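You operate a simulated robot arm through the tools that you are given. There is no shell and no other tool.

The job below is to be done with a simulated robot arm. You get a single attempt, and the scene is never put back.

JOB
Record at least five seconds of camera 2 with the monitor on.
Fine: monitor on, then to camera 2, then record in one go on the black box; then stop the recording.

Only the result counts: the job must be done as asked and must still hold three seconds after the hand-in. Knocking over, shifting, dropping, spilling or breaking anything else fails it.

ROBOT AND FRAMES
A 6-joint arm with a fingered hand, fixed in place. Base frame: the origin is on the floor under the middle of its stand, x ahead of it, y to its left, z up. Lengths are in m, angles in rad, forces in N, time in s.
With the tool pointing down near the work surface it reaches from about 0.1 to 0.88 m from the base axis. Its first joint turns from -2.897 to 2.897 rad. Payload 5 kg.
Tool frame: the origin (TCP) lies between the finger pads and is the grasp point; the fingertips stand 0.043 m ahead of it; z points along the fingers, y is the line along which they close. The gripper opens to 0.144 m; its body begins 0.05 m behind the TCP. The gripper is a hand of 5 fingers: y runs from the thumb to the fingers, the wrist lies at [-0.021, -0.133, -0.233] in the tool frame, and closing takes about 1.5 s.
Orientation is told as [roll, pitch, yaw] about the base's x, y, z axes, in that order, counted from this pose: with the fingers straight down and the wrist toward the robot, the tool's x, y and z point along [0, 1, 0], [1, 0, 0] and [0, 0, -1] of the base frame.

CONTROLS
- The arm moves only by the tool send_rows. Its argument "targets" is a list of rows, each an object of numbers (a shift or turn left out is 0, a gripper value left out holds the last): "x", "y", "z": the shift along the tool's x, y, z in m; "ax", "ay", "az": the turn, a rotation vector about the tool's x, y, z in rad; "claw": the opening, from 0 (shut) to 1 (fully open). In form: [{"x": .., "y": .., "z": .., "ax": .., "ay": .., "az": .., "claw": ..}, ...]. A call has 1 to 20 rows; each row shifts and turns the commanded pose from where the row before left it, along the tool's axes as they then stand. Rows are played at 5 a second. More than 0.05 m and 0.15 rad between two rows, or a gripper value outside its range, and nothing of the call is played. A pose out of reach is approached as far as the arm can. The call stops where the force on the tool passes 40 N (or 10 N more than at its start, if that is more) or the arm is blocked; 0.2 s more then pass. Each finger travels about 0.072 m/s and halts on what it meets, pressing with about 28 N; the grip force reading is that of the motor and also rises with nothing between the fingers. The clock runs only during rows and for 0.2 s after the last one: add rows that do not move to give the fingers time. It gives the time, the measured TCP pose, the force on the tool (base axes), the opening and the grip force at its end, in the units of the frame above (readings bear some noise), with the torque about the TCP (base axes, N m) and any sound that the robot's microphone picked up, and new pictures: "show" is both (left out), scene, wrist or none.
- Cameras (640 x 400 px; columns grow to the right, rows downward): "scene" is fixed at [0.2224, -0.5002, 1.2009]; the picture's right is [0.99, -0.11, 0.00], its down [-0.04, -0.34, -0.94] and it looks along [0.11, 0.93, -0.35] (base axes); focal length 336 px, centre (320, 200). "wrist" rides on the gripper at [0.086, -0.108, -0.168] in the tool frame; the picture's right is [-0.80, 0.28, -0.53], its down [-0.54, -0.73, 0.42] and it looks along [-0.27, 0.63, 0.73] (tool axes); focal length 275 px, centre (320, 200). There is no depth. A picture from a camera that has moved, and an enlarged one, comes with that camera's place and axes in the base frame and with its lens.
- slide_trunk(by): slides the trunk up (or, below 0, down) by that many m; the arm rides with it, the base frame stays. It gives what a move gives, with no picture.
- grasp_type(shape): the hand has 5 fingers and takes this shape, open, in about a second: jaw (thumb against the fingers, like two jaws); tri (thumb and two fingers); tip (a fingertip pinch); poke (one finger out to press); point (the index stretched); flat (the hand flat); cup (the hand cupped); fist (a fist). The gripper value then closes the fingers along that shape, each until it touches; the sizes above hold for jaw. It gives what a move gives, with no picture.
- close_up(camera, box): a new picture of the part [left, top, right, bottom] of that camera's present view, enlarged. The clock stands still meanwhile.
- job_done(): hands the job in; it is judged then, once.

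Places have to be worked out from the pictures, the camera data and where the tool is seen. Open the gripper and draw the arm clear of the work before you hand the job in, unless the task says otherwise.

The tools are called after "Call:" as a command line: name --argument value ..., lists and objects as JSON in quotes. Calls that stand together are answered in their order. send_rows: Moves the arm, as the interface text tells. Its arguments: {"type":"object","properties":{"targets":{"type":"array"},"show":{"type":"string","enum":["both","scene","wrist","none"]}},"required":["targets"]} The other tools are called the same way: slide_trunk (by) moves the trunk up or down; grasp_type (shape) gives the hand a shape; close_up (camera, box) takes an enlarged picture of a part of a camera's view; job_done () hands the job in.

At the start:

```text
time_s: 0.0
ee_pos: [0.2718, 0.4323, 1.0974]
tcp_rot: [0.001, -0.001, -0.001]
wrist_force: [0.8, 0.2, -0.4]
torque: [0.04, -0.02, 0.0]
finger_gap: 0.1435
finger_force: 0.0
shape: jaw
trunk travel left (down, up): [-0.475, 0.115]
```

scene: 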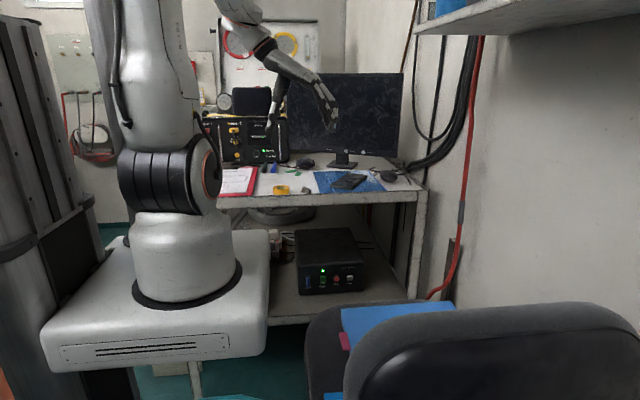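
wrist: 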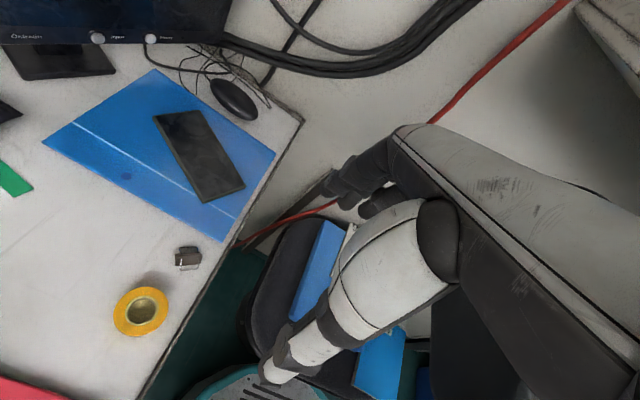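

I'll start by looking closely at the monitor, the black box on the lower shelf and the desk equipment.

Call:
close_up --camera "scene" --box '[280, 220, 380, 300]'

Call:
close_up --camera "scene" --box '[280, 60, 420, 200]'

Call:
close_up --camera "scene" --box '[195, 80, 295, 200]'

Call:
close_up --camera "wrist" --box '[0, 0, 240, 100]'

```text
5.00 times, centred on (330, 260) of scene
camera zoom: at [0.2224, -0.5002, 1.2009], right [0.99, -0.11, 0.0], down [-0.04, -0.34, -0.94], along [0.11, 0.93, -0.35], focal length 1682 px, centre (270, -100)
```

zoom: 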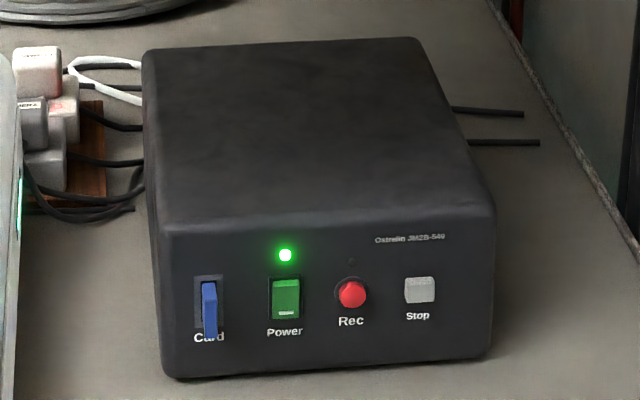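

```text
2.86 times, centred on (350, 130) of scene
camera zoom: at [0.2224, -0.5002, 1.2009], right [0.99, -0.11, 0.0], down [-0.04, -0.34, -0.94], along [0.11, 0.93, -0.35], focal length 961 px, centre (234, 400)
```

zoom: 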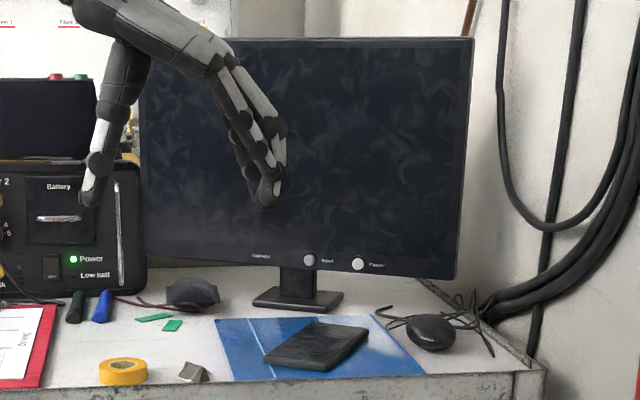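

```text
3.33 times, centred on (245, 140) of scene
camera zoom: at [0.2224, -0.5002, 1.2009], right [0.99, -0.11, 0.0], down [-0.04, -0.34, -0.94], along [0.11, 0.93, -0.35], focal length 1122 px, centre (570, 400)
```

zoom: 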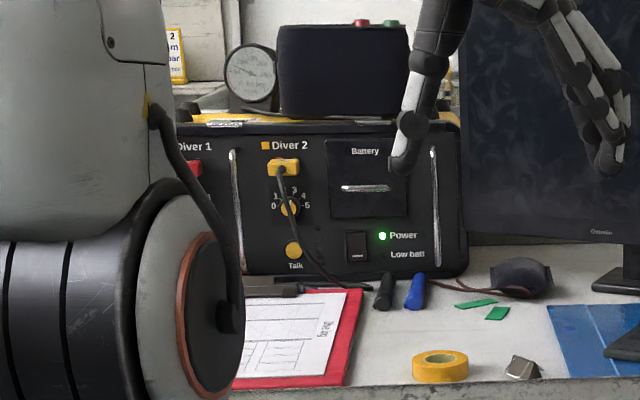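

```text
2.67 times, centred on (120, 50) of wrist
camera zoom: at [0.1638, 0.5191, 1.2648], right [0.28, -0.8, 0.53], down [-0.73, -0.54, -0.42], along [0.63, -0.27, -0.73], focal length 734 px, centre (853, 600)
```

zoom: 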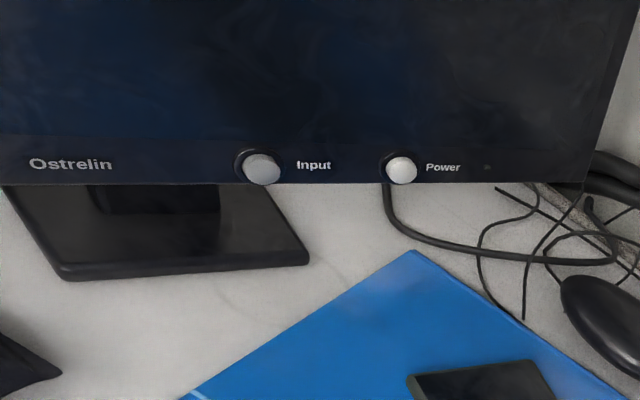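

The monitor has an Input and a Power button at roughly (0.47, 0.77, 0.93) and (0.53, 0.74, 0.93), facing about (-0.48, -0.88). The black box on the lower shelf has Card, Power (lit), Rec and Stop. I'll shape the hand to poke and see where its finger ends up.

Call:
grasp_type --shape "poke"

Call:
close_up --camera "scene" --box '[240, 0, 400, 100]'

Call:
close_up --camera "wrist" --box '[0, 0, 640, 400]'

```text
time_s: 0.9
ee_pos: [0.2718, 0.4331, 1.096]
tcp_rot: [-0.001, -0.001, 0.0]
wrist_force: [0.2, -0.1, -0.6]
torque: [0.0, 0.02, -0.01]
finger_gap: 0.0002
finger_force: 0.0
shape: poke
trunk travel left (down, up): [-0.475, 0.115]
```

```text
4.00 times, centred on (320, 50) of scene
camera zoom: at [0.2224, -0.5002, 1.2009], right [0.99, -0.11, 0.0], down [-0.04, -0.34, -0.94], along [0.11, 0.93, -0.35], focal length 1346 px, centre (320, 800)
```

zoom: 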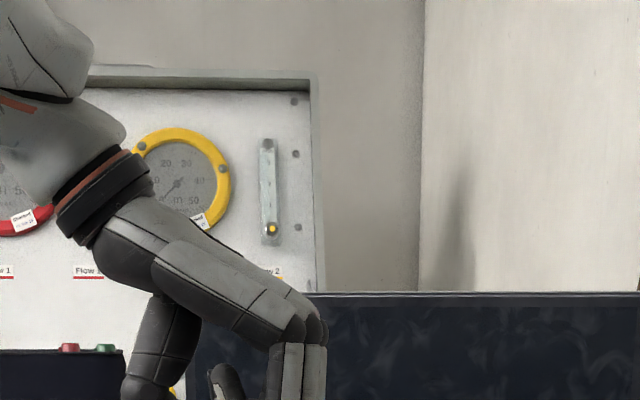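

```text
1.00 times, centred on (320, 200) of wrist (not enlarged: the box is as wide or as high as the picture)
camera zoom: at [0.1638, 0.5191, 1.2649], right [0.28, -0.8, 0.53], down [-0.73, -0.54, -0.42], along [0.63, -0.27, -0.73], focal length 275 px, centre (320, 200)
```

zoom: 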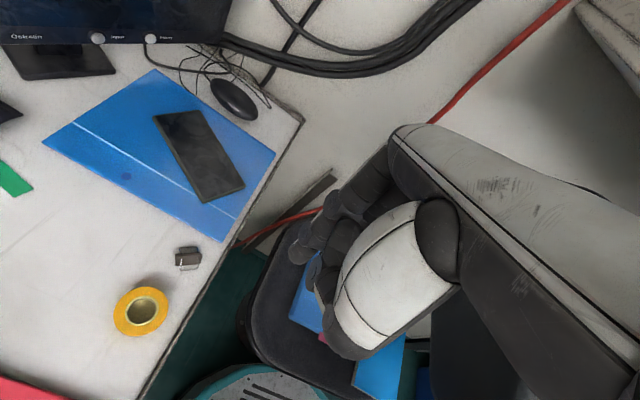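

Call:
close_up --camera "scene" --box '[240, 60, 360, 140]'

Call:
close_up --camera "wrist" --box '[260, 120, 460, 370]'

```text
5.00 times, centred on (300, 100) of scene
camera zoom: at [0.2224, -0.5002, 1.2009], right [0.99, -0.11, 0.0], down [-0.04, -0.34, -0.94], along [0.11, 0.93, -0.35], focal length 1682 px, centre (420, 700)
```

zoom: 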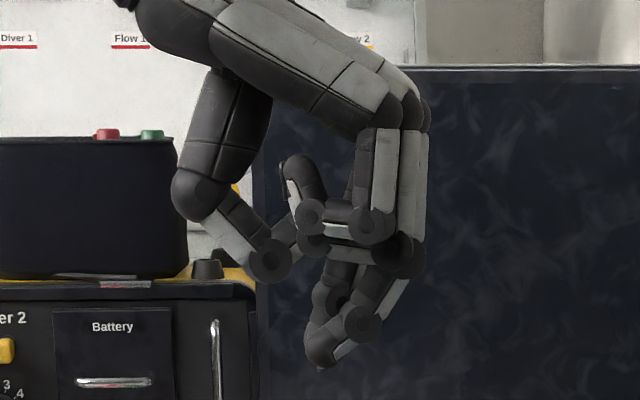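

```text
1.60 times, centred on (360, 245) of wrist
camera zoom: at [0.1638, 0.5191, 1.2649], right [0.28, -0.8, 0.53], down [-0.73, -0.54, -0.42], along [0.63, -0.27, -0.73], focal length 440 px, centre (256, 128)
```

zoom: 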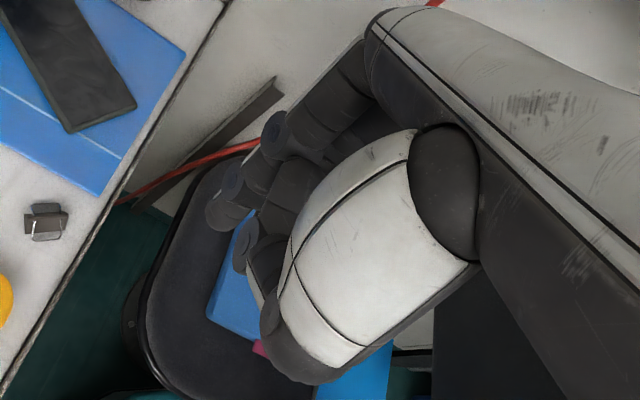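

The scene view puts the poke fingertip about 0.043 m ahead of the TCP. I'll enlarge the fingertip area in the wrist view to get its sideways offset.

Call:
close_up --camera "wrist" --box '[270, 180, 370, 320]'

Call:
close_up --camera "scene" --box '[280, 90, 340, 140]'

```text
2.86 times, centred on (320, 250) of wrist
camera zoom: at [0.1638, 0.5191, 1.2649], right [0.28, -0.8, 0.53], down [-0.73, -0.54, -0.42], along [0.63, -0.27, -0.73], focal length 786 px, centre (320, 57)
```

zoom: 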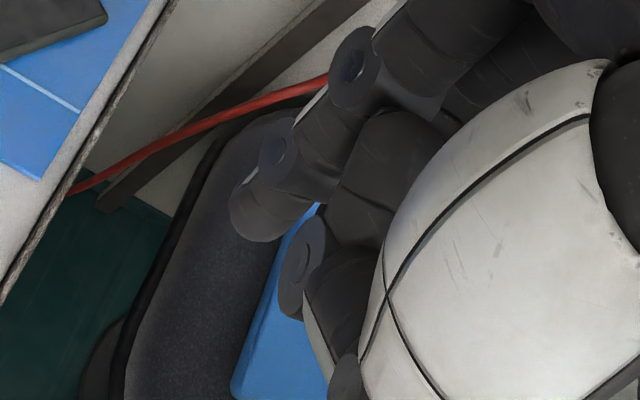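

```text
8.00 times, centred on (310, 115) of scene
camera zoom: at [0.2224, -0.5002, 1.2009], right [0.99, -0.11, 0.0], down [-0.04, -0.34, -0.94], along [0.11, 0.93, -0.35], focal length 2692 px, centre (400, 880)
```

zoom: 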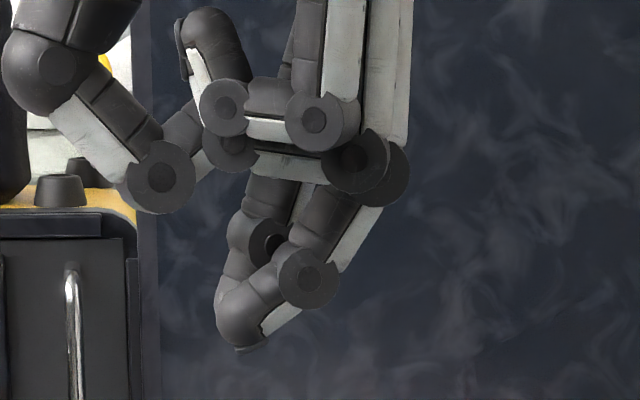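

In poke the finger curls back toward the thumb, which would press with its back when the hand is tilted. I'll look at the "point" shape, since a straight index may suit the front-facing buttons better.

Call:
grasp_type --shape "point"

Call:
close_up --camera "scene" --box '[240, 10, 380, 150]'

Call:
close_up --camera "wrist" --box '[200, 0, 480, 320]'

```text
time_s: 1.8
ee_pos: [0.2726, 0.433, 1.0968]
tcp_rot: [0.001, 0.0, -0.001]
wrist_force: [-0.3, -0.1, 0.0]
torque: [0.0, 0.0, -0.01]
finger_gap: 0.0
finger_force: 0.1
shape: point
trunk travel left (down, up): [-0.475, 0.115]
```

```text
2.86 times, centred on (310, 80) of scene
camera zoom: at [0.2224, -0.5002, 1.2009], right [0.99, -0.11, 0.0], down [-0.04, -0.34, -0.94], along [0.11, 0.93, -0.35], focal length 961 px, centre (349, 543)
```

zoom: 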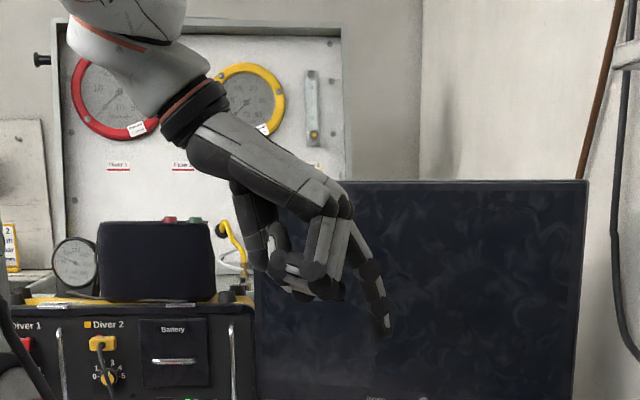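

```text
1.25 times, centred on (340, 160) of wrist
camera zoom: at [0.1638, 0.5191, 1.2648], right [0.28, -0.8, 0.53], down [-0.73, -0.54, -0.42], along [0.63, -0.27, -0.73], focal length 344 px, centre (295, 250)
```

zoom: 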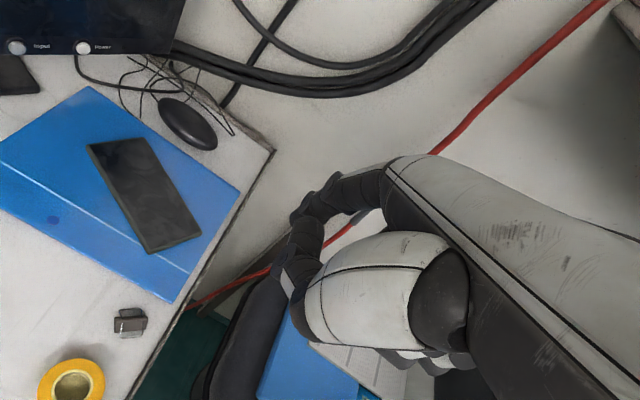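

The index is now nearly straight, with its tip at about tool y +0.095, z +0.032. I'll enlarge both views to fix the tip exactly.

Call:
close_up --camera "wrist" --box '[250, 110, 350, 270]'

Call:
close_up --camera "scene" --box '[300, 80, 360, 140]'

```text
2.50 times, centred on (300, 190) of wrist
camera zoom: at [0.1638, 0.5191, 1.2648], right [0.28, -0.8, 0.53], down [-0.73, -0.54, -0.42], along [0.63, -0.27, -0.73], focal length 688 px, centre (370, 225)
```

zoom: 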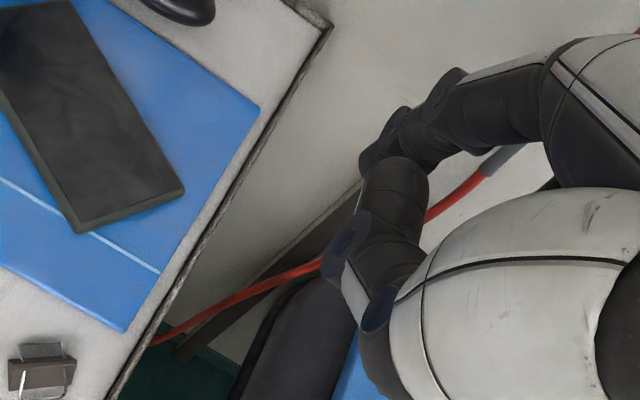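

```text
6.67 times, centred on (330, 110) of scene
camera zoom: at [0.2224, -0.5002, 1.2009], right [0.99, -0.11, 0.0], down [-0.04, -0.34, -0.94], along [0.11, 0.93, -0.35], focal length 2243 px, centre (253, 800)
```

zoom: 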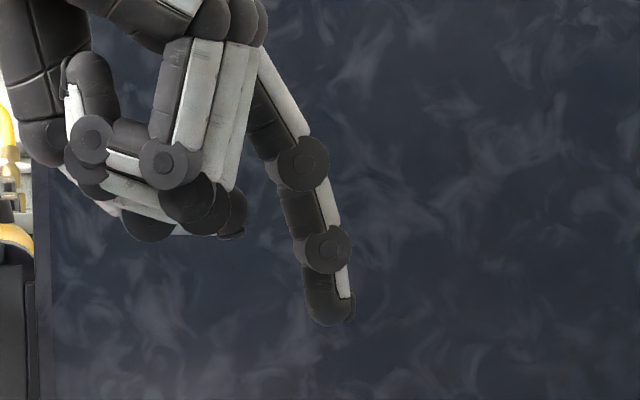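

The point-shape tip sits near tool (0.018, 0.091, 0.036), and with a 45° pitch it is the foremost part of the hand. I judge the monitor's face normal to be about (0.47, 0.88), so I'll first yaw the hand about 1.08 rad in free space.

Call:
send_rows --targets '[{"az": -0.135}, {"az": -0.135}, {"az": -0.135}, {"az": -0.135}, {"az": -0.135}, {"az": -0.135}, {"az": -0.135}, {"az": -0.135}]'

```text
time_s: 3.6
ee_pos: [0.2712, 0.432, 1.0983]
tcp_rot: [0.003, 0.001, 1.078]
wrist_force: [-0.3, 0.2, 0.6]
torque: [-0.03, -0.01, -0.05]
finger_gap: 0.0
finger_force: 0.0
shape: point
trunk travel left (down, up): [-0.475, 0.115]
camera wrist: at [0.1456, 0.3776, 1.2646], right [0.84, -0.13, 0.53], down [0.14, -0.9, -0.42], along [0.53, 0.43, -0.73], focal length 275 px, centre (320, 200)
```

scene: 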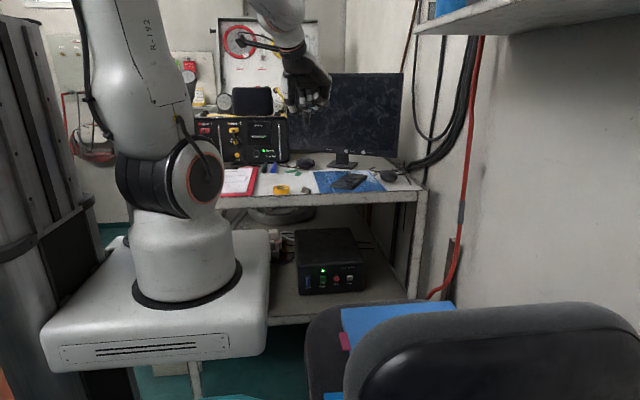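
wrist: 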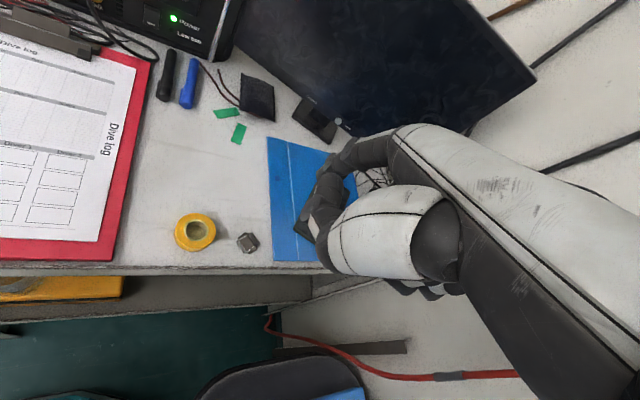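

The yaw went as planned. Now I'll pitch the hand up 45° so the index points forward and about 30° down.

Call:
send_rows --targets '[{"ax": -0.131}, {"ax": -0.131}, {"ax": -0.131}, {"ax": -0.131}, {"ax": -0.131}, {"ax": -0.131}]'

Call:
close_up --camera "scene" --box '[240, 20, 360, 140]'

Call:
close_up --camera "wrist" --box '[240, 100, 400, 260]'

```text
time_s: 5.0
ee_pos: [0.2955, 0.4731, 1.1227]
tcp_rot: [0.002, -0.783, 1.078]
wrist_force: [0.5, 0.5, 0.3]
torque: [-0.04, 0.0, 0.0]
finger_gap: 0.0001
finger_force: 0.0
shape: point
out of reach, approached as far as the arm can: row 5, 6
trunk travel left (down, up): [-0.475, 0.115]
camera wrist: at [0.1276, 0.343, 1.1656], right [0.62, -0.53, 0.58], down [0.38, -0.45, -0.81], along [0.69, 0.72, -0.08], focal length 275 px, centre (320, 200)
```

scene: 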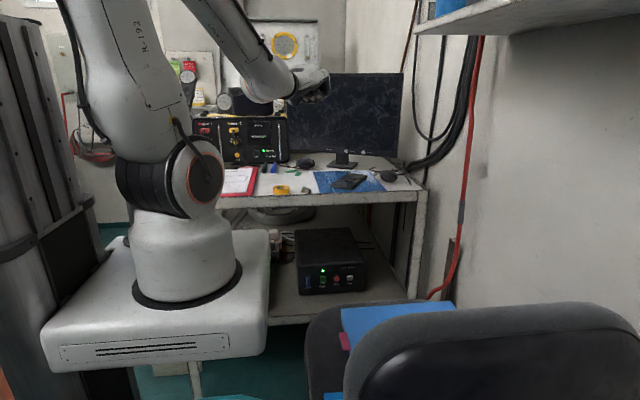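
wrist: 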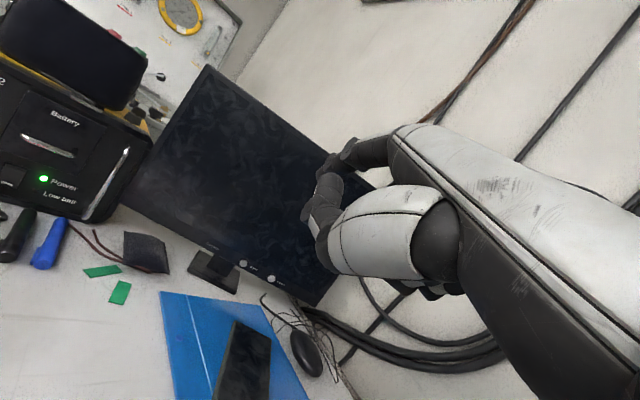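

```text
3.33 times, centred on (300, 80) of scene
camera zoom: at [0.2224, -0.5002, 1.2009], right [0.99, -0.11, 0.0], down [-0.04, -0.34, -0.94], along [0.11, 0.93, -0.35], focal length 1122 px, centre (387, 600)
```

zoom: 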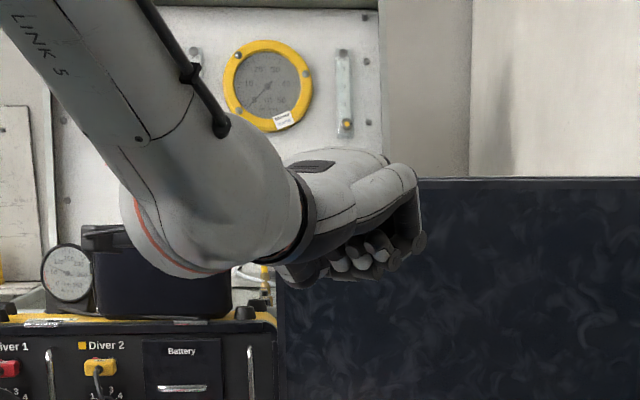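

```text
2.50 times, centred on (320, 180) of wrist
camera zoom: at [0.1276, 0.343, 1.1656], right [0.62, -0.53, 0.58], down [0.38, -0.45, -0.81], along [0.69, 0.72, -0.08], focal length 688 px, centre (320, 250)
```

zoom: 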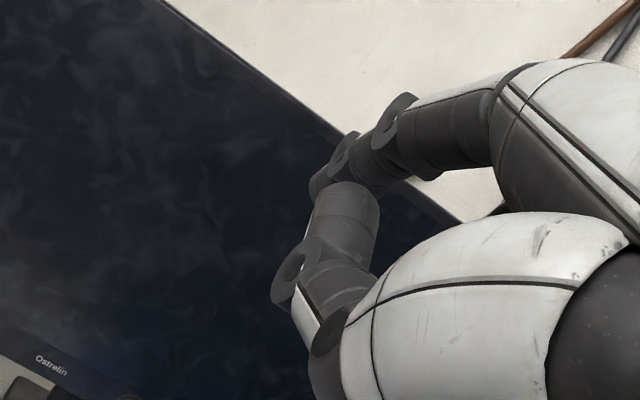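

The last two rows were beyond reach because the arm is folded too close, so the TCP ended at (0.296, 0.473, 1.123). I'll enlarge the fingertip area to calibrate the tip from this pose.

Call:
close_up --camera "scene" --box '[305, 65, 345, 105]'

Call:
close_up --camera "wrist" --box '[300, 140, 360, 200]'

Call:
close_up --camera "wrist" --box '[180, 220, 340, 320]'

```text
10.00 times, centred on (325, 85) of scene
camera zoom: at [0.2224, -0.5002, 1.2009], right [0.99, -0.11, 0.0], down [-0.04, -0.34, -0.94], along [0.11, 0.93, -0.35], focal length 3365 px, centre (270, 1350)
```

zoom: 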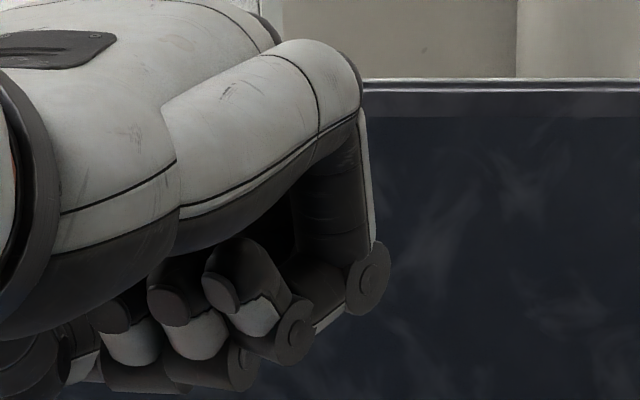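

```text
6.67 times, centred on (330, 170) of wrist
camera zoom: at [0.1276, 0.343, 1.1656], right [0.62, -0.53, 0.58], down [0.38, -0.45, -0.81], along [0.69, 0.72, -0.08], focal length 1835 px, centre (253, 400)
```

zoom: 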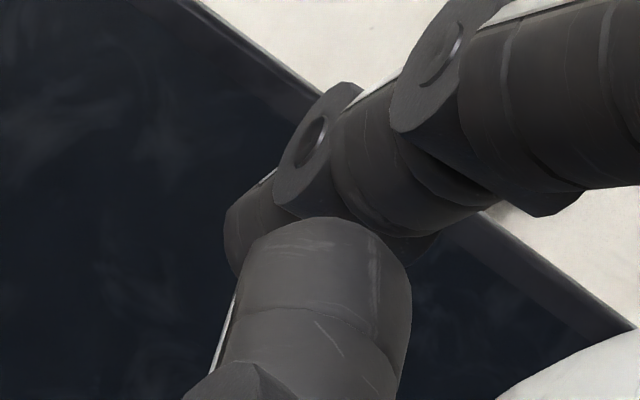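

```text
4.00 times, centred on (260, 270) of wrist
camera zoom: at [0.1276, 0.343, 1.1656], right [0.62, -0.53, 0.58], down [0.38, -0.45, -0.81], along [0.69, 0.72, -0.08], focal length 1101 px, centre (560, -80)
```

zoom: 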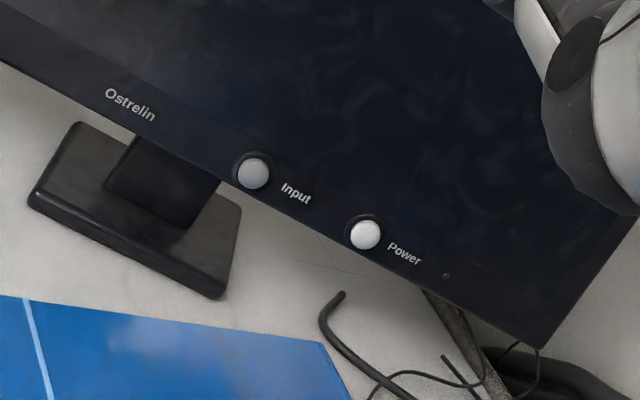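

From this view I refine Power to (0.530, 0.743, 0.926) and Input to (0.472, 0.778, 0.926). The folded fingers hang too near the mouse and phone at 45°, so I'll reduce the pitch to about 0.55 rad to keep them higher than the tip.

Call:
send_rows --targets '[{"ax": 0.118}, {"ax": 0.118}]' --show "none"

```text
time_s: 5.6
ee_pos: [0.2958, 0.473, 1.1241]
tcp_rot: [0.001, -0.551, 1.079]
wrist_force: [-0.6, -0.5, -0.2]
torque: [0.04, 0.01, 0.0]
finger_gap: 0.0
finger_force: 0.0
shape: point
trunk travel left (down, up): [-0.475, 0.115]
```

The commanded pose resets to the measured one, which is helpful. Now I'll move toward a standoff in front of the Power button, at TCP (0.47, 0.592, 1.0), still well above the desk items.

Call:
send_rows --targets '[{"x": -0.0162, "y": 0.0158, "z": 0.0339}, {"x": -0.0162, "y": 0.0158, "z": 0.0339}, {"x": -0.0162, "y": 0.0158, "z": 0.0339}, {"x": -0.0162, "y": 0.0158, "z": 0.0339}, {"x": -0.0162, "y": 0.0158, "z": 0.0339}, {"x": -0.0162, "y": 0.0158, "z": 0.0339}]'

Call:
close_up --camera "scene" --box '[300, 80, 420, 200]'

Call:
close_up --camera "wrist" --box '[180, 100, 420, 320]'

```text
time_s: 7.0
ee_pos: [0.4729, 0.5924, 0.9992]
tcp_rot: [0.001, -0.551, 1.079]
wrist_force: [-0.1, -1.0, 0.3]
torque: [0.01, -0.02, -0.05]
finger_gap: 0.0001
finger_force: 0.0
shape: point
trunk travel left (down, up): [-0.475, 0.115]
camera wrist: at [0.3113, 0.4745, 1.0864], right [0.68, -0.41, 0.6], down [0.29, -0.61, -0.74], along [0.67, 0.68, -0.3], focal length 275 px, centre (320, 200)
```

scene: 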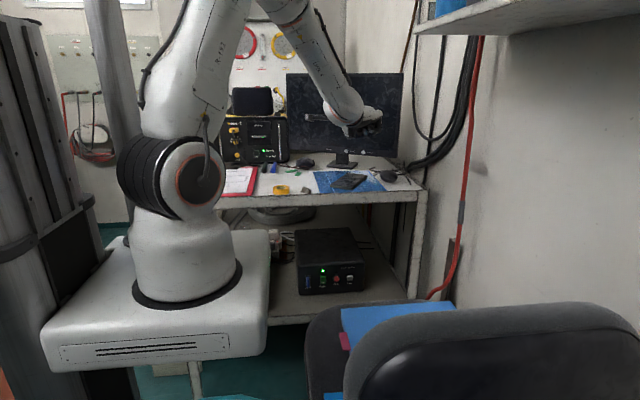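
wrist: 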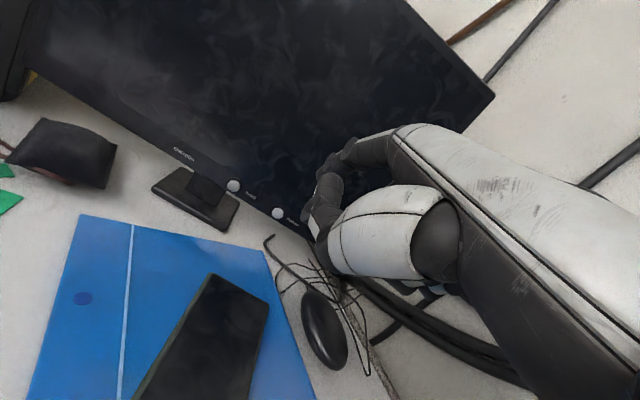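

```text
3.33 times, centred on (360, 140) of scene
camera zoom: at [0.2224, -0.5002, 1.2009], right [0.99, -0.11, 0.0], down [-0.04, -0.34, -0.94], along [0.11, 0.93, -0.35], focal length 1122 px, centre (187, 400)
```

zoom: 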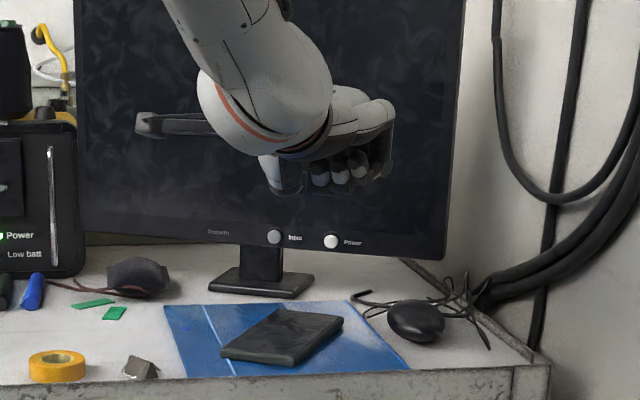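

```text
1.82 times, centred on (300, 210) of wrist
camera zoom: at [0.3113, 0.4745, 1.0864], right [0.68, -0.41, 0.6], down [0.29, -0.61, -0.74], along [0.67, 0.68, -0.3], focal length 500 px, centre (356, 182)
```

zoom: 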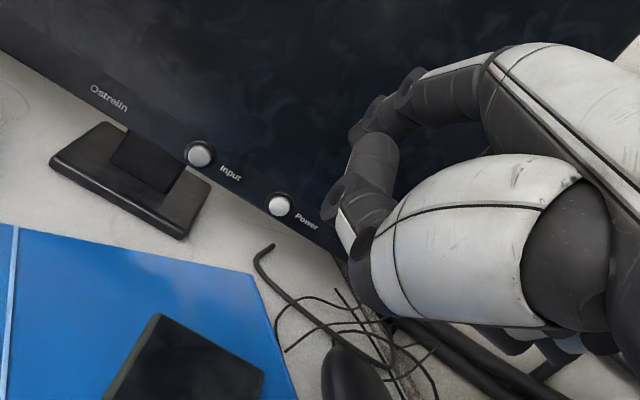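

The standoff is as intended, and the new wrist view gives Power at (0.529, 0.743, 0.925). I'll go straight down about 0.094 m so the fingertip is level with the button, about 6 cm in front of it.

Call:
send_rows --targets '[{"x": 0.0009, "y": -0.0168, "z": 0.0265}, {"x": 0.0009, "y": -0.0168, "z": 0.0265}, {"x": 0.0009, "y": -0.0168, "z": 0.0265}]'

Call:
close_up --camera "scene" --box '[320, 100, 420, 200]'

Call:
close_up --camera "wrist" --box '[220, 100, 380, 240]'

```text
time_s: 7.8
ee_pos: [0.4678, 0.5926, 0.9056]
tcp_rot: [0.0, -0.553, 1.078]
wrist_force: [0.5, 0.0, 1.5]
torque: [-0.04, 0.02, -0.02]
finger_gap: 0.0002
finger_force: 0.1
shape: point
trunk travel left (down, up): [-0.475, 0.115]
camera wrist: at [0.307, 0.4752, 0.9928], right [0.68, -0.41, 0.6], down [0.29, -0.61, -0.74], along [0.67, 0.68, -0.3], focal length 275 px, centre (320, 200)
```

scene: 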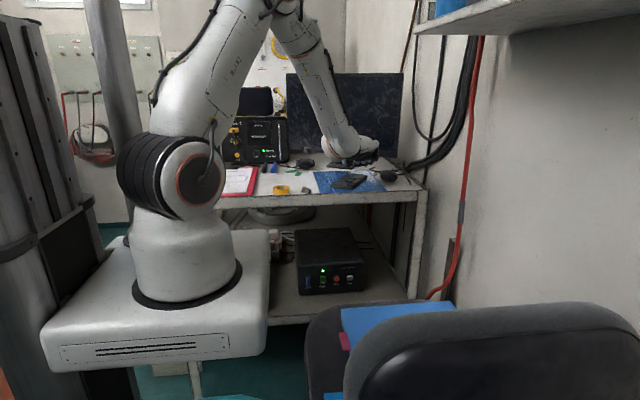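
wrist: 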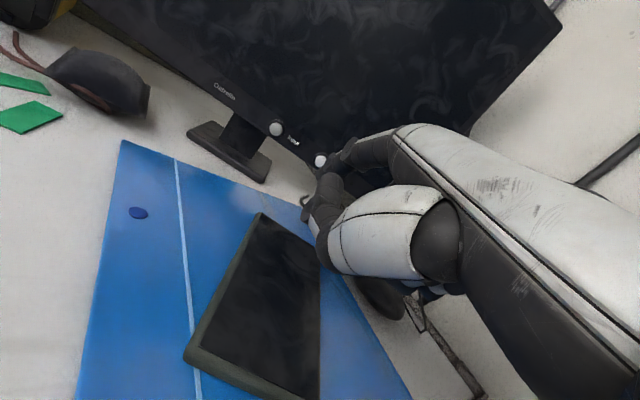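

```text
4.00 times, centred on (370, 150) of scene
camera zoom: at [0.2224, -0.5002, 1.2009], right [0.99, -0.11, 0.0], down [-0.04, -0.34, -0.94], along [0.11, 0.93, -0.35], focal length 1346 px, centre (120, 400)
```

zoom: 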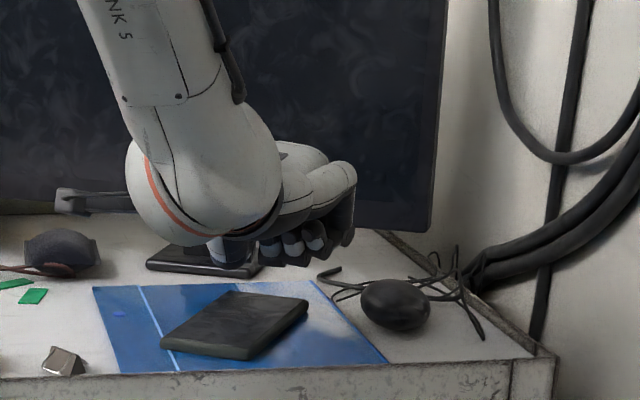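

```text
2.86 times, centred on (300, 170) of wrist
camera zoom: at [0.307, 0.4752, 0.9928], right [0.68, -0.41, 0.6], down [0.29, -0.61, -0.74], along [0.67, 0.68, -0.3], focal length 786 px, centre (377, 286)
```

zoom: 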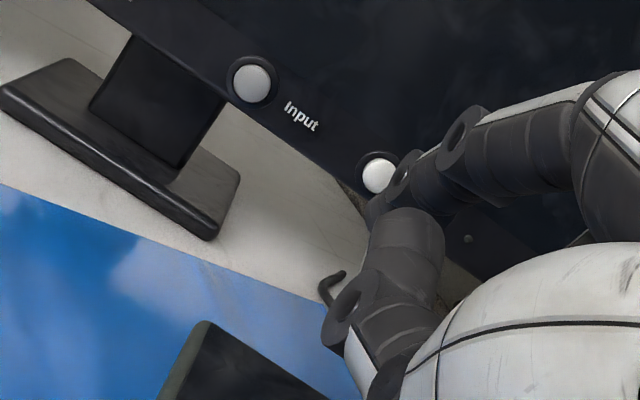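

The projected fingertip and the button line up for a straight push along the face normal. I'll advance 0.045 m first and check.

Call:
send_rows --targets '[{"y": 0.0128, "z": 0.0078}, {"y": 0.0128, "z": 0.0078}, {"y": 0.0128, "z": 0.0078}]'

Call:
close_up --camera "wrist" --box '[260, 120, 380, 220]'

Call:
close_up --camera "scene" --box '[330, 120, 420, 190]'

```text
time_s: 8.6
ee_pos: [0.4901, 0.6337, 0.9066]
tcp_rot: [0.002, -0.551, 1.08]
wrist_force: [0.1, -0.3, 0.2]
torque: [0.01, -0.03, -0.04]
finger_gap: 0.0003
finger_force: 0.0
shape: point
trunk travel left (down, up): [-0.475, 0.115]
camera wrist: at [0.3287, 0.5153, 0.9925], right [0.69, -0.41, 0.6], down [0.29, -0.61, -0.74], along [0.67, 0.68, -0.3], focal length 275 px, centre (320, 200)
```

scene: 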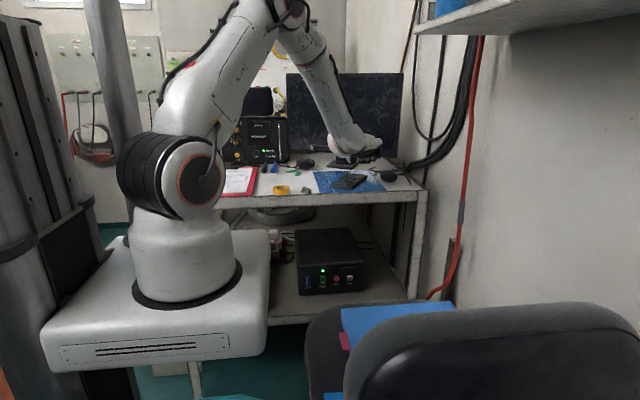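
wrist: 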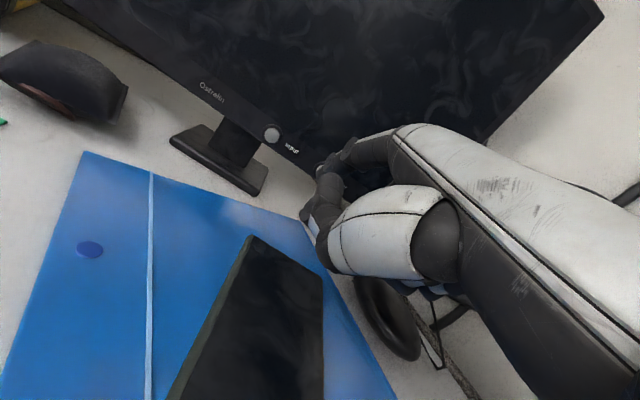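

```text
4.00 times, centred on (320, 170) of wrist
camera zoom: at [0.3287, 0.5153, 0.9925], right [0.69, -0.41, 0.6], down [0.29, -0.61, -0.74], along [0.67, 0.68, -0.3], focal length 1101 px, centre (320, 320)
```

zoom: 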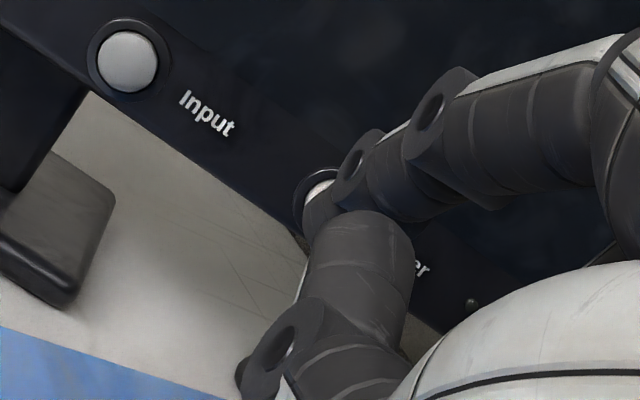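

```text
5.71 times, centred on (375, 155) of scene
camera zoom: at [0.2224, -0.5002, 1.2009], right [0.99, -0.11, 0.0], down [-0.04, -0.34, -0.94], along [0.11, 0.93, -0.35], focal length 1923 px, centre (6, 457)
```

zoom: 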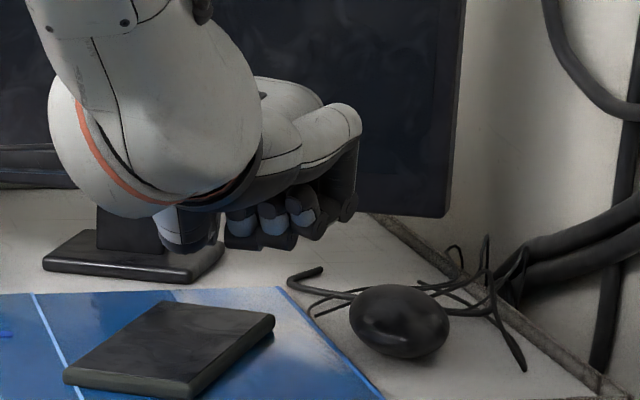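

The tip now covers the Power button with roughly 1 cm left. I'll creep forward in small steps and watch the force and sound.

Call:
send_rows --targets '[{"y": 0.0034, "z": 0.0021}, {"y": 0.0034, "z": 0.0021}]' --show "none"

```text
time_s: 9.2
ee_pos: [0.4914, 0.6396, 0.9058]
tcp_rot: [0.002, -0.55, 1.077]
wrist_force: [-1.2, -0.1, -0.3]
torque: [0.03, 0.01, 0.02]
finger_gap: 0.0
finger_force: 0.2
shape: point
trunk travel left (down, up): [-0.475, 0.115]
```

Call:
send_rows --targets '[{"y": 0.0026, "z": 0.0016}]' --show "none"

Call:
close_up --camera "wrist" --box '[280, 130, 360, 200]'

```text
time_s: 9.6
ee_pos: [0.4939, 0.6418, 0.9052]
tcp_rot: [0.003, -0.549, 1.08]
wrist_force: [0.1, -0.3, -0.3]
torque: [0.01, -0.04, 0.02]
finger_gap: 0.0
finger_force: 0.1
shape: point
trunk travel left (down, up): [-0.475, 0.115]
```

```text
5.71 times, centred on (320, 165) of wrist
camera zoom: at [0.333, 0.5246, 0.9911], right [0.68, -0.41, 0.6], down [0.29, -0.61, -0.74], along [0.67, 0.68, -0.3], focal length 1573 px, centre (320, 400)
```

zoom: 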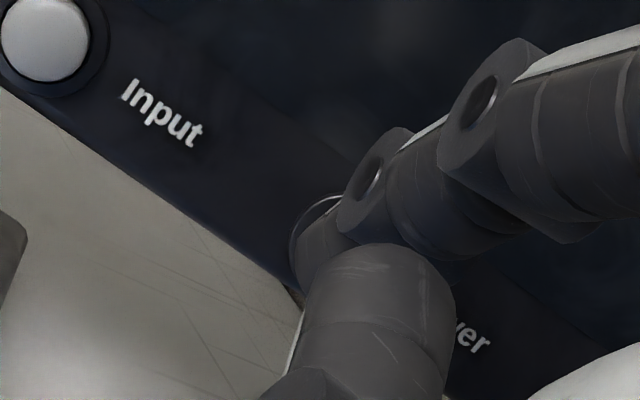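

No contact yet, and the tip sits inside the button's ring in the view. I'll keep creeping forward.

Call:
send_rows --targets '[{"y": 0.0026, "z": 0.0016}]' --show "none"

Call:
send_rows --targets '[{"y": 0.0026, "z": 0.0016}]' --show "none"

```text
time_s: 10.0
ee_pos: [0.4944, 0.6446, 0.9051]
tcp_rot: [0.002, -0.55, 1.079]
wrist_force: [-0.2, -1.4, 0.8]
torque: [0.02, -0.03, 0.01]
finger_gap: 0.1364
finger_force: 0.0
shape: point
trunk travel left (down, up): [-0.475, 0.115]
```

```text
time_s: 10.4
ee_pos: [0.4956, 0.6475, 0.9055]
tcp_rot: [-0.001, -0.551, 1.077]
wrist_force: [-1.9, -4.5, 0.2]
torque: [0.16, -0.08, 0.07]
finger_gap: 0.1361
finger_force: 0.0
shape: point
trunk travel left (down, up): [-0.475, 0.115]
heard: click
```

I heard a click with about 5 N of contact. I'll back off straight and see whether the monitor came on.

Call:
send_rows --targets '[{"y": -0.0128, "z": -0.0078}, {"y": -0.0128, "z": -0.0078}, {"y": -0.0128, "z": -0.0078}, {"y": -0.0085, "z": -0.0052}]'

Call:
close_up --camera "wrist" --box '[160, 0, 400, 200]'

Call:
close_up --camera "scene" --box '[280, 60, 420, 200]'

```text
time_s: 11.4
ee_pos: [0.4697, 0.5986, 0.9038]
tcp_rot: [0.002, -0.551, 1.079]
wrist_force: [-0.1, -0.1, 0.0]
torque: [0.03, 0.03, -0.03]
finger_gap: 0.1363
finger_force: 0.0
shape: point
trunk travel left (down, up): [-0.475, 0.115]
camera wrist: at [0.3089, 0.4811, 0.9902], right [0.68, -0.41, 0.6], down [0.29, -0.61, -0.74], along [0.67, 0.68, -0.3], focal length 275 px, centre (320, 200)
```

scene: 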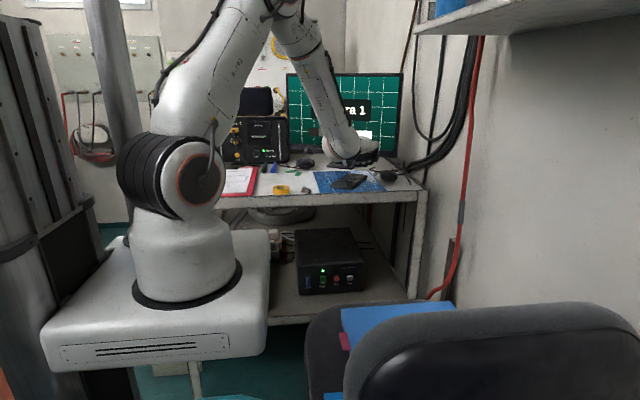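
wrist: 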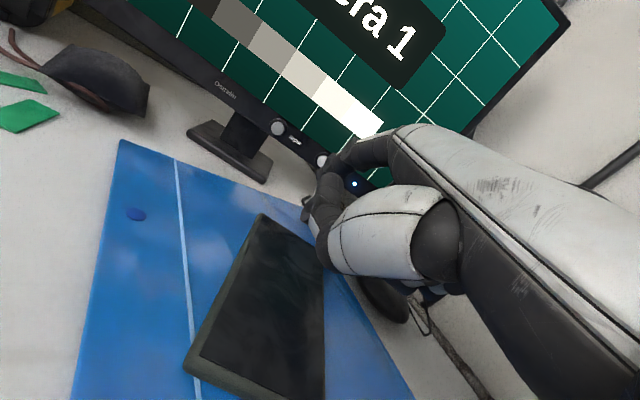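

```text
2.00 times, centred on (280, 100) of wrist
camera zoom: at [0.3089, 0.4811, 0.9902], right [0.68, -0.41, 0.6], down [0.29, -0.61, -0.74], along [0.67, 0.68, -0.3], focal length 551 px, centre (400, 400)
```

zoom: 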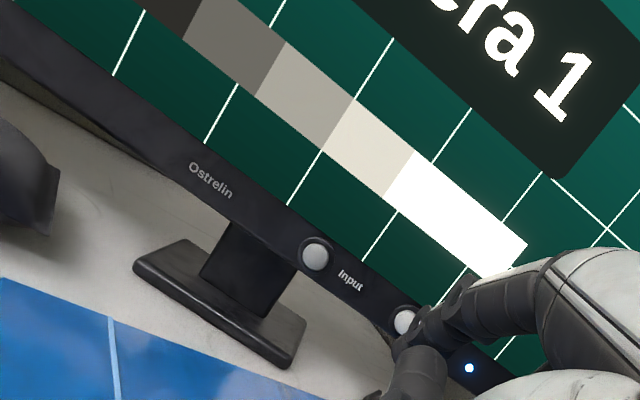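

```text
2.86 times, centred on (350, 130) of scene
camera zoom: at [0.2224, -0.5002, 1.2009], right [0.99, -0.11, 0.0], down [-0.04, -0.34, -0.94], along [0.11, 0.93, -0.35], focal length 961 px, centre (234, 400)
```

zoom: 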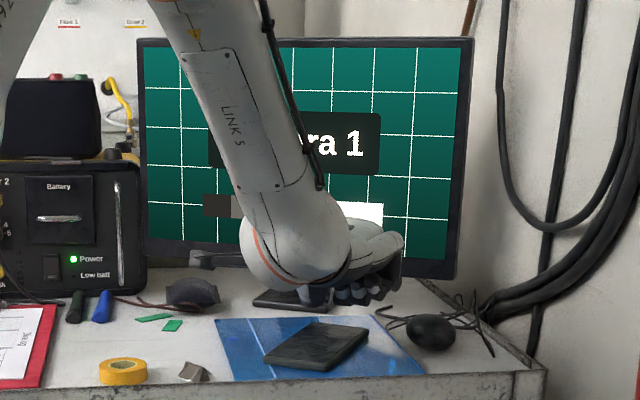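

The monitor is on and shows "Camera 1". Input lies about 0.068 m along the tool's +x, so I'll shift sideways at this standoff.

Call:
send_rows --targets '[{"x": 0.034}, {"x": 0.034}]' --show "scene"

Call:
close_up --camera "wrist" --box '[240, 100, 400, 220]'

```text
time_s: 12.0
ee_pos: [0.4103, 0.6294, 0.9039]
tcp_rot: [0.001, -0.55, 1.08]
wrist_force: [-0.8, -0.1, 0.1]
torque: [-0.02, 0.0, 0.0]
finger_gap: 0.1363
finger_force: 0.1
shape: point
trunk travel left (down, up): [-0.475, 0.115]
```

scene: 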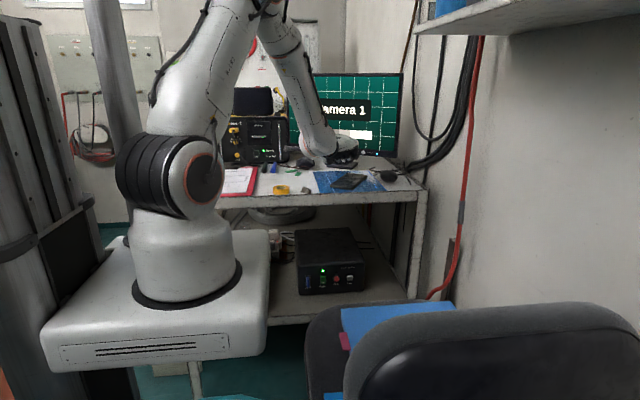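

```text
3.33 times, centred on (320, 160) of wrist
camera zoom: at [0.249, 0.5118, 0.9914], right [0.68, -0.41, 0.6], down [0.29, -0.61, -0.74], along [0.67, 0.68, -0.3], focal length 918 px, centre (320, 333)
```

zoom: 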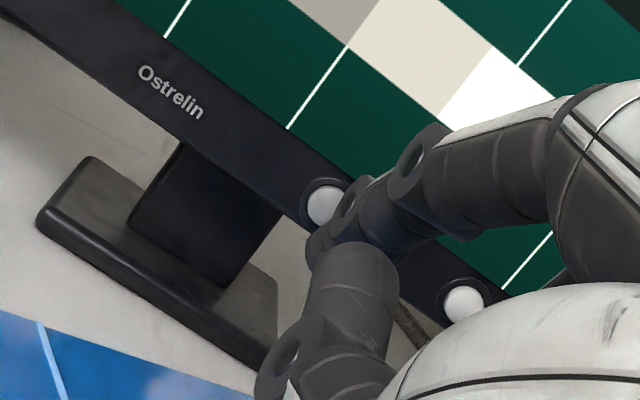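

Input now sits relative to the finger just as Power did. I'll advance 0.048 m, then creep until I hear a single click.

Call:
send_rows --targets '[{"y": 0.0136, "z": 0.0084}, {"y": 0.0136, "z": 0.0084}, {"y": 0.0136, "z": 0.0084}]' --show "none"

Call:
close_up --camera "wrist" --box '[280, 130, 360, 200]'

```text
time_s: 12.8
ee_pos: [0.4337, 0.6741, 0.9052]
tcp_rot: [0.0, -0.55, 1.078]
wrist_force: [-0.1, -0.4, -0.8]
torque: [0.0, -0.01, -0.03]
finger_gap: 0.1359
finger_force: 0.0
shape: point
trunk travel left (down, up): [-0.475, 0.115]
```

```text
5.71 times, centred on (320, 165) of wrist
camera zoom: at [0.2722, 0.5562, 0.9916], right [0.69, -0.41, 0.6], down [0.29, -0.61, -0.74], along [0.67, 0.68, -0.3], focal length 1573 px, centre (320, 400)
```

zoom: 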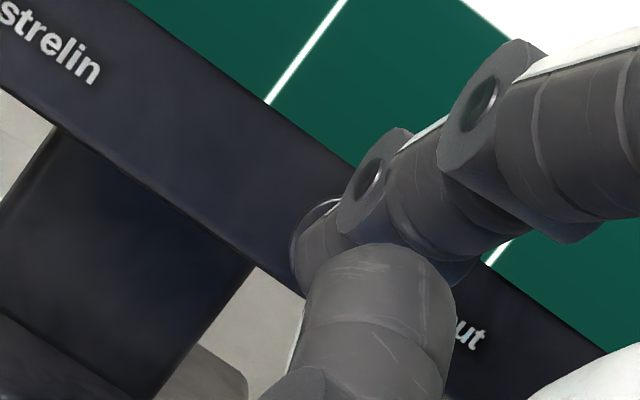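

The tip covers Input exactly as it covered Power before. I'll creep in one small step at a time.

Call:
send_rows --targets '[{"y": 0.0026, "z": 0.0016}]' --show "none"

```text
time_s: 13.2
ee_pos: [0.4345, 0.6767, 0.9053]
tcp_rot: [0.001, -0.549, 1.079]
wrist_force: [-0.7, 0.1, 0.5]
torque: [0.06, 0.0, -0.01]
finger_gap: 0.1363
finger_force: 0.1
shape: point
trunk travel left (down, up): [-0.475, 0.115]
```

No contact yet, so I take another small step.

Call:
send_rows --targets '[{"y": 0.0026, "z": 0.0016}]' --show "none"

```text
time_s: 13.6
ee_pos: [0.4357, 0.6779, 0.9047]
tcp_rot: [-0.001, -0.551, 1.08]
wrist_force: [-1.3, -2.6, 0.3]
torque: [0.14, -0.11, 0.11]
finger_gap: 0.1364
finger_force: 0.0
shape: point
trunk travel left (down, up): [-0.475, 0.115]
heard: click
```

One click was heard. I'll back off and check which camera the monitor shows.

Call:
send_rows --targets '[{"y": -0.0128, "z": -0.0078}, {"y": -0.0128, "z": -0.0078}, {"y": -0.0128, "z": -0.0078}, {"y": -0.0128, "z": -0.0078}]'

Call:
close_up --camera "scene" --box '[280, 60, 420, 200]'

```text
time_s: 14.6
ee_pos: [0.4079, 0.6243, 0.9041]
tcp_rot: [0.0, -0.549, 1.077]
wrist_force: [0.3, 0.0, -0.6]
torque: [0.01, -0.04, -0.02]
finger_gap: 0.136
finger_force: 0.1
shape: point
trunk travel left (down, up): [-0.475, 0.115]
camera wrist: at [0.2461, 0.5069, 0.9901], right [0.68, -0.41, 0.6], down [0.29, -0.61, -0.74], along [0.67, 0.68, -0.3], focal length 275 px, centre (320, 200)
```

scene: 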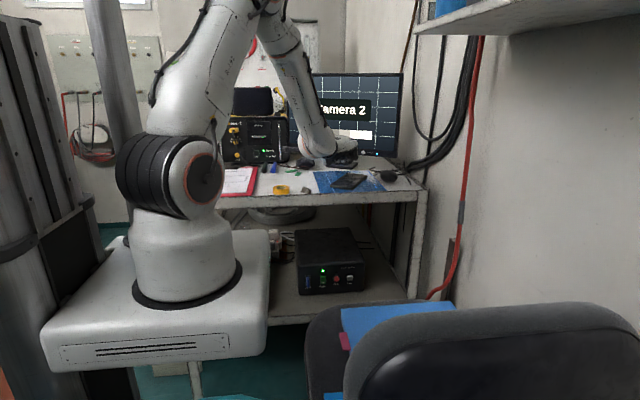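
wrist: 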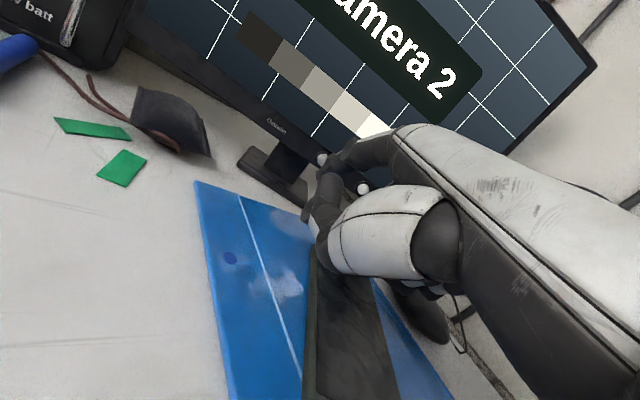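

```text
2.86 times, centred on (350, 130) of scene
camera zoom: at [0.2224, -0.5002, 1.2009], right [0.99, -0.11, 0.0], down [-0.04, -0.34, -0.94], along [0.11, 0.93, -0.35], focal length 961 px, centre (234, 400)
```

zoom: 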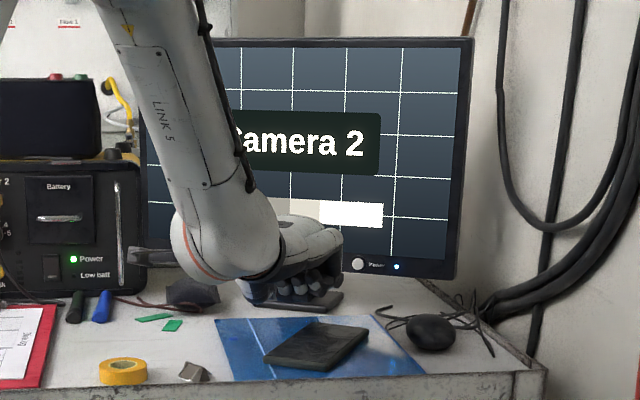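

The monitor shows "Camera 2". Next come the box buttons on the lower shelf: I'll raise the hand, draw it back off the desk toward the gap between the chair and the desk, and turn it to look at the box.

Call:
send_rows --targets '[{"y": 0.0209, "z": -0.0341}, {"y": 0.0209, "z": -0.0341}, {"x": -0.0107, "y": -0.0333, "z": -0.0204}, {"x": -0.0107, "y": -0.0333, "z": -0.0204}, {"x": -0.0107, "y": -0.0333, "z": -0.0204}, {"x": -0.0107, "y": -0.0333, "z": -0.0204}, {"x": -0.0107, "y": -0.0333, "z": -0.0204}, {"x": -0.0107, "y": -0.0333, "z": -0.0204}]'

```text
time_s: 16.4
ee_pos: [0.3748, 0.4065, 0.993]
tcp_rot: [0.001, -0.548, 1.078]
wrist_force: [-0.1, 0.3, 0.9]
torque: [-0.04, 0.01, -0.03]
finger_gap: 0.1361
finger_force: 0.0
shape: point
out of reach, approached as far as the arm can: row 8
trunk travel left (down, up): [-0.475, 0.115]
camera wrist: at [0.2144, 0.29, 1.0794], right [0.69, -0.41, 0.6], down [0.29, -0.61, -0.74], along [0.67, 0.68, -0.3], focal length 275 px, centre (320, 200)
```

scene: 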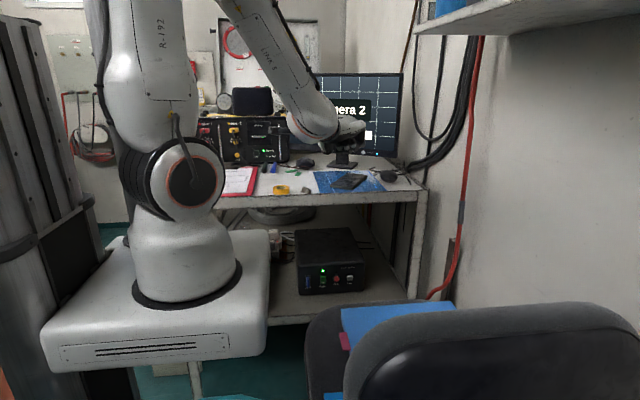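
wrist: 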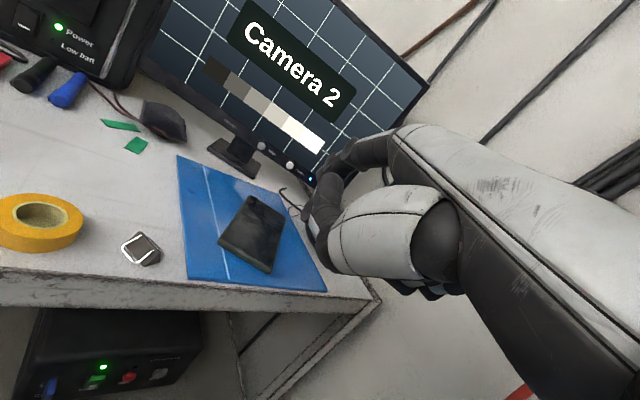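

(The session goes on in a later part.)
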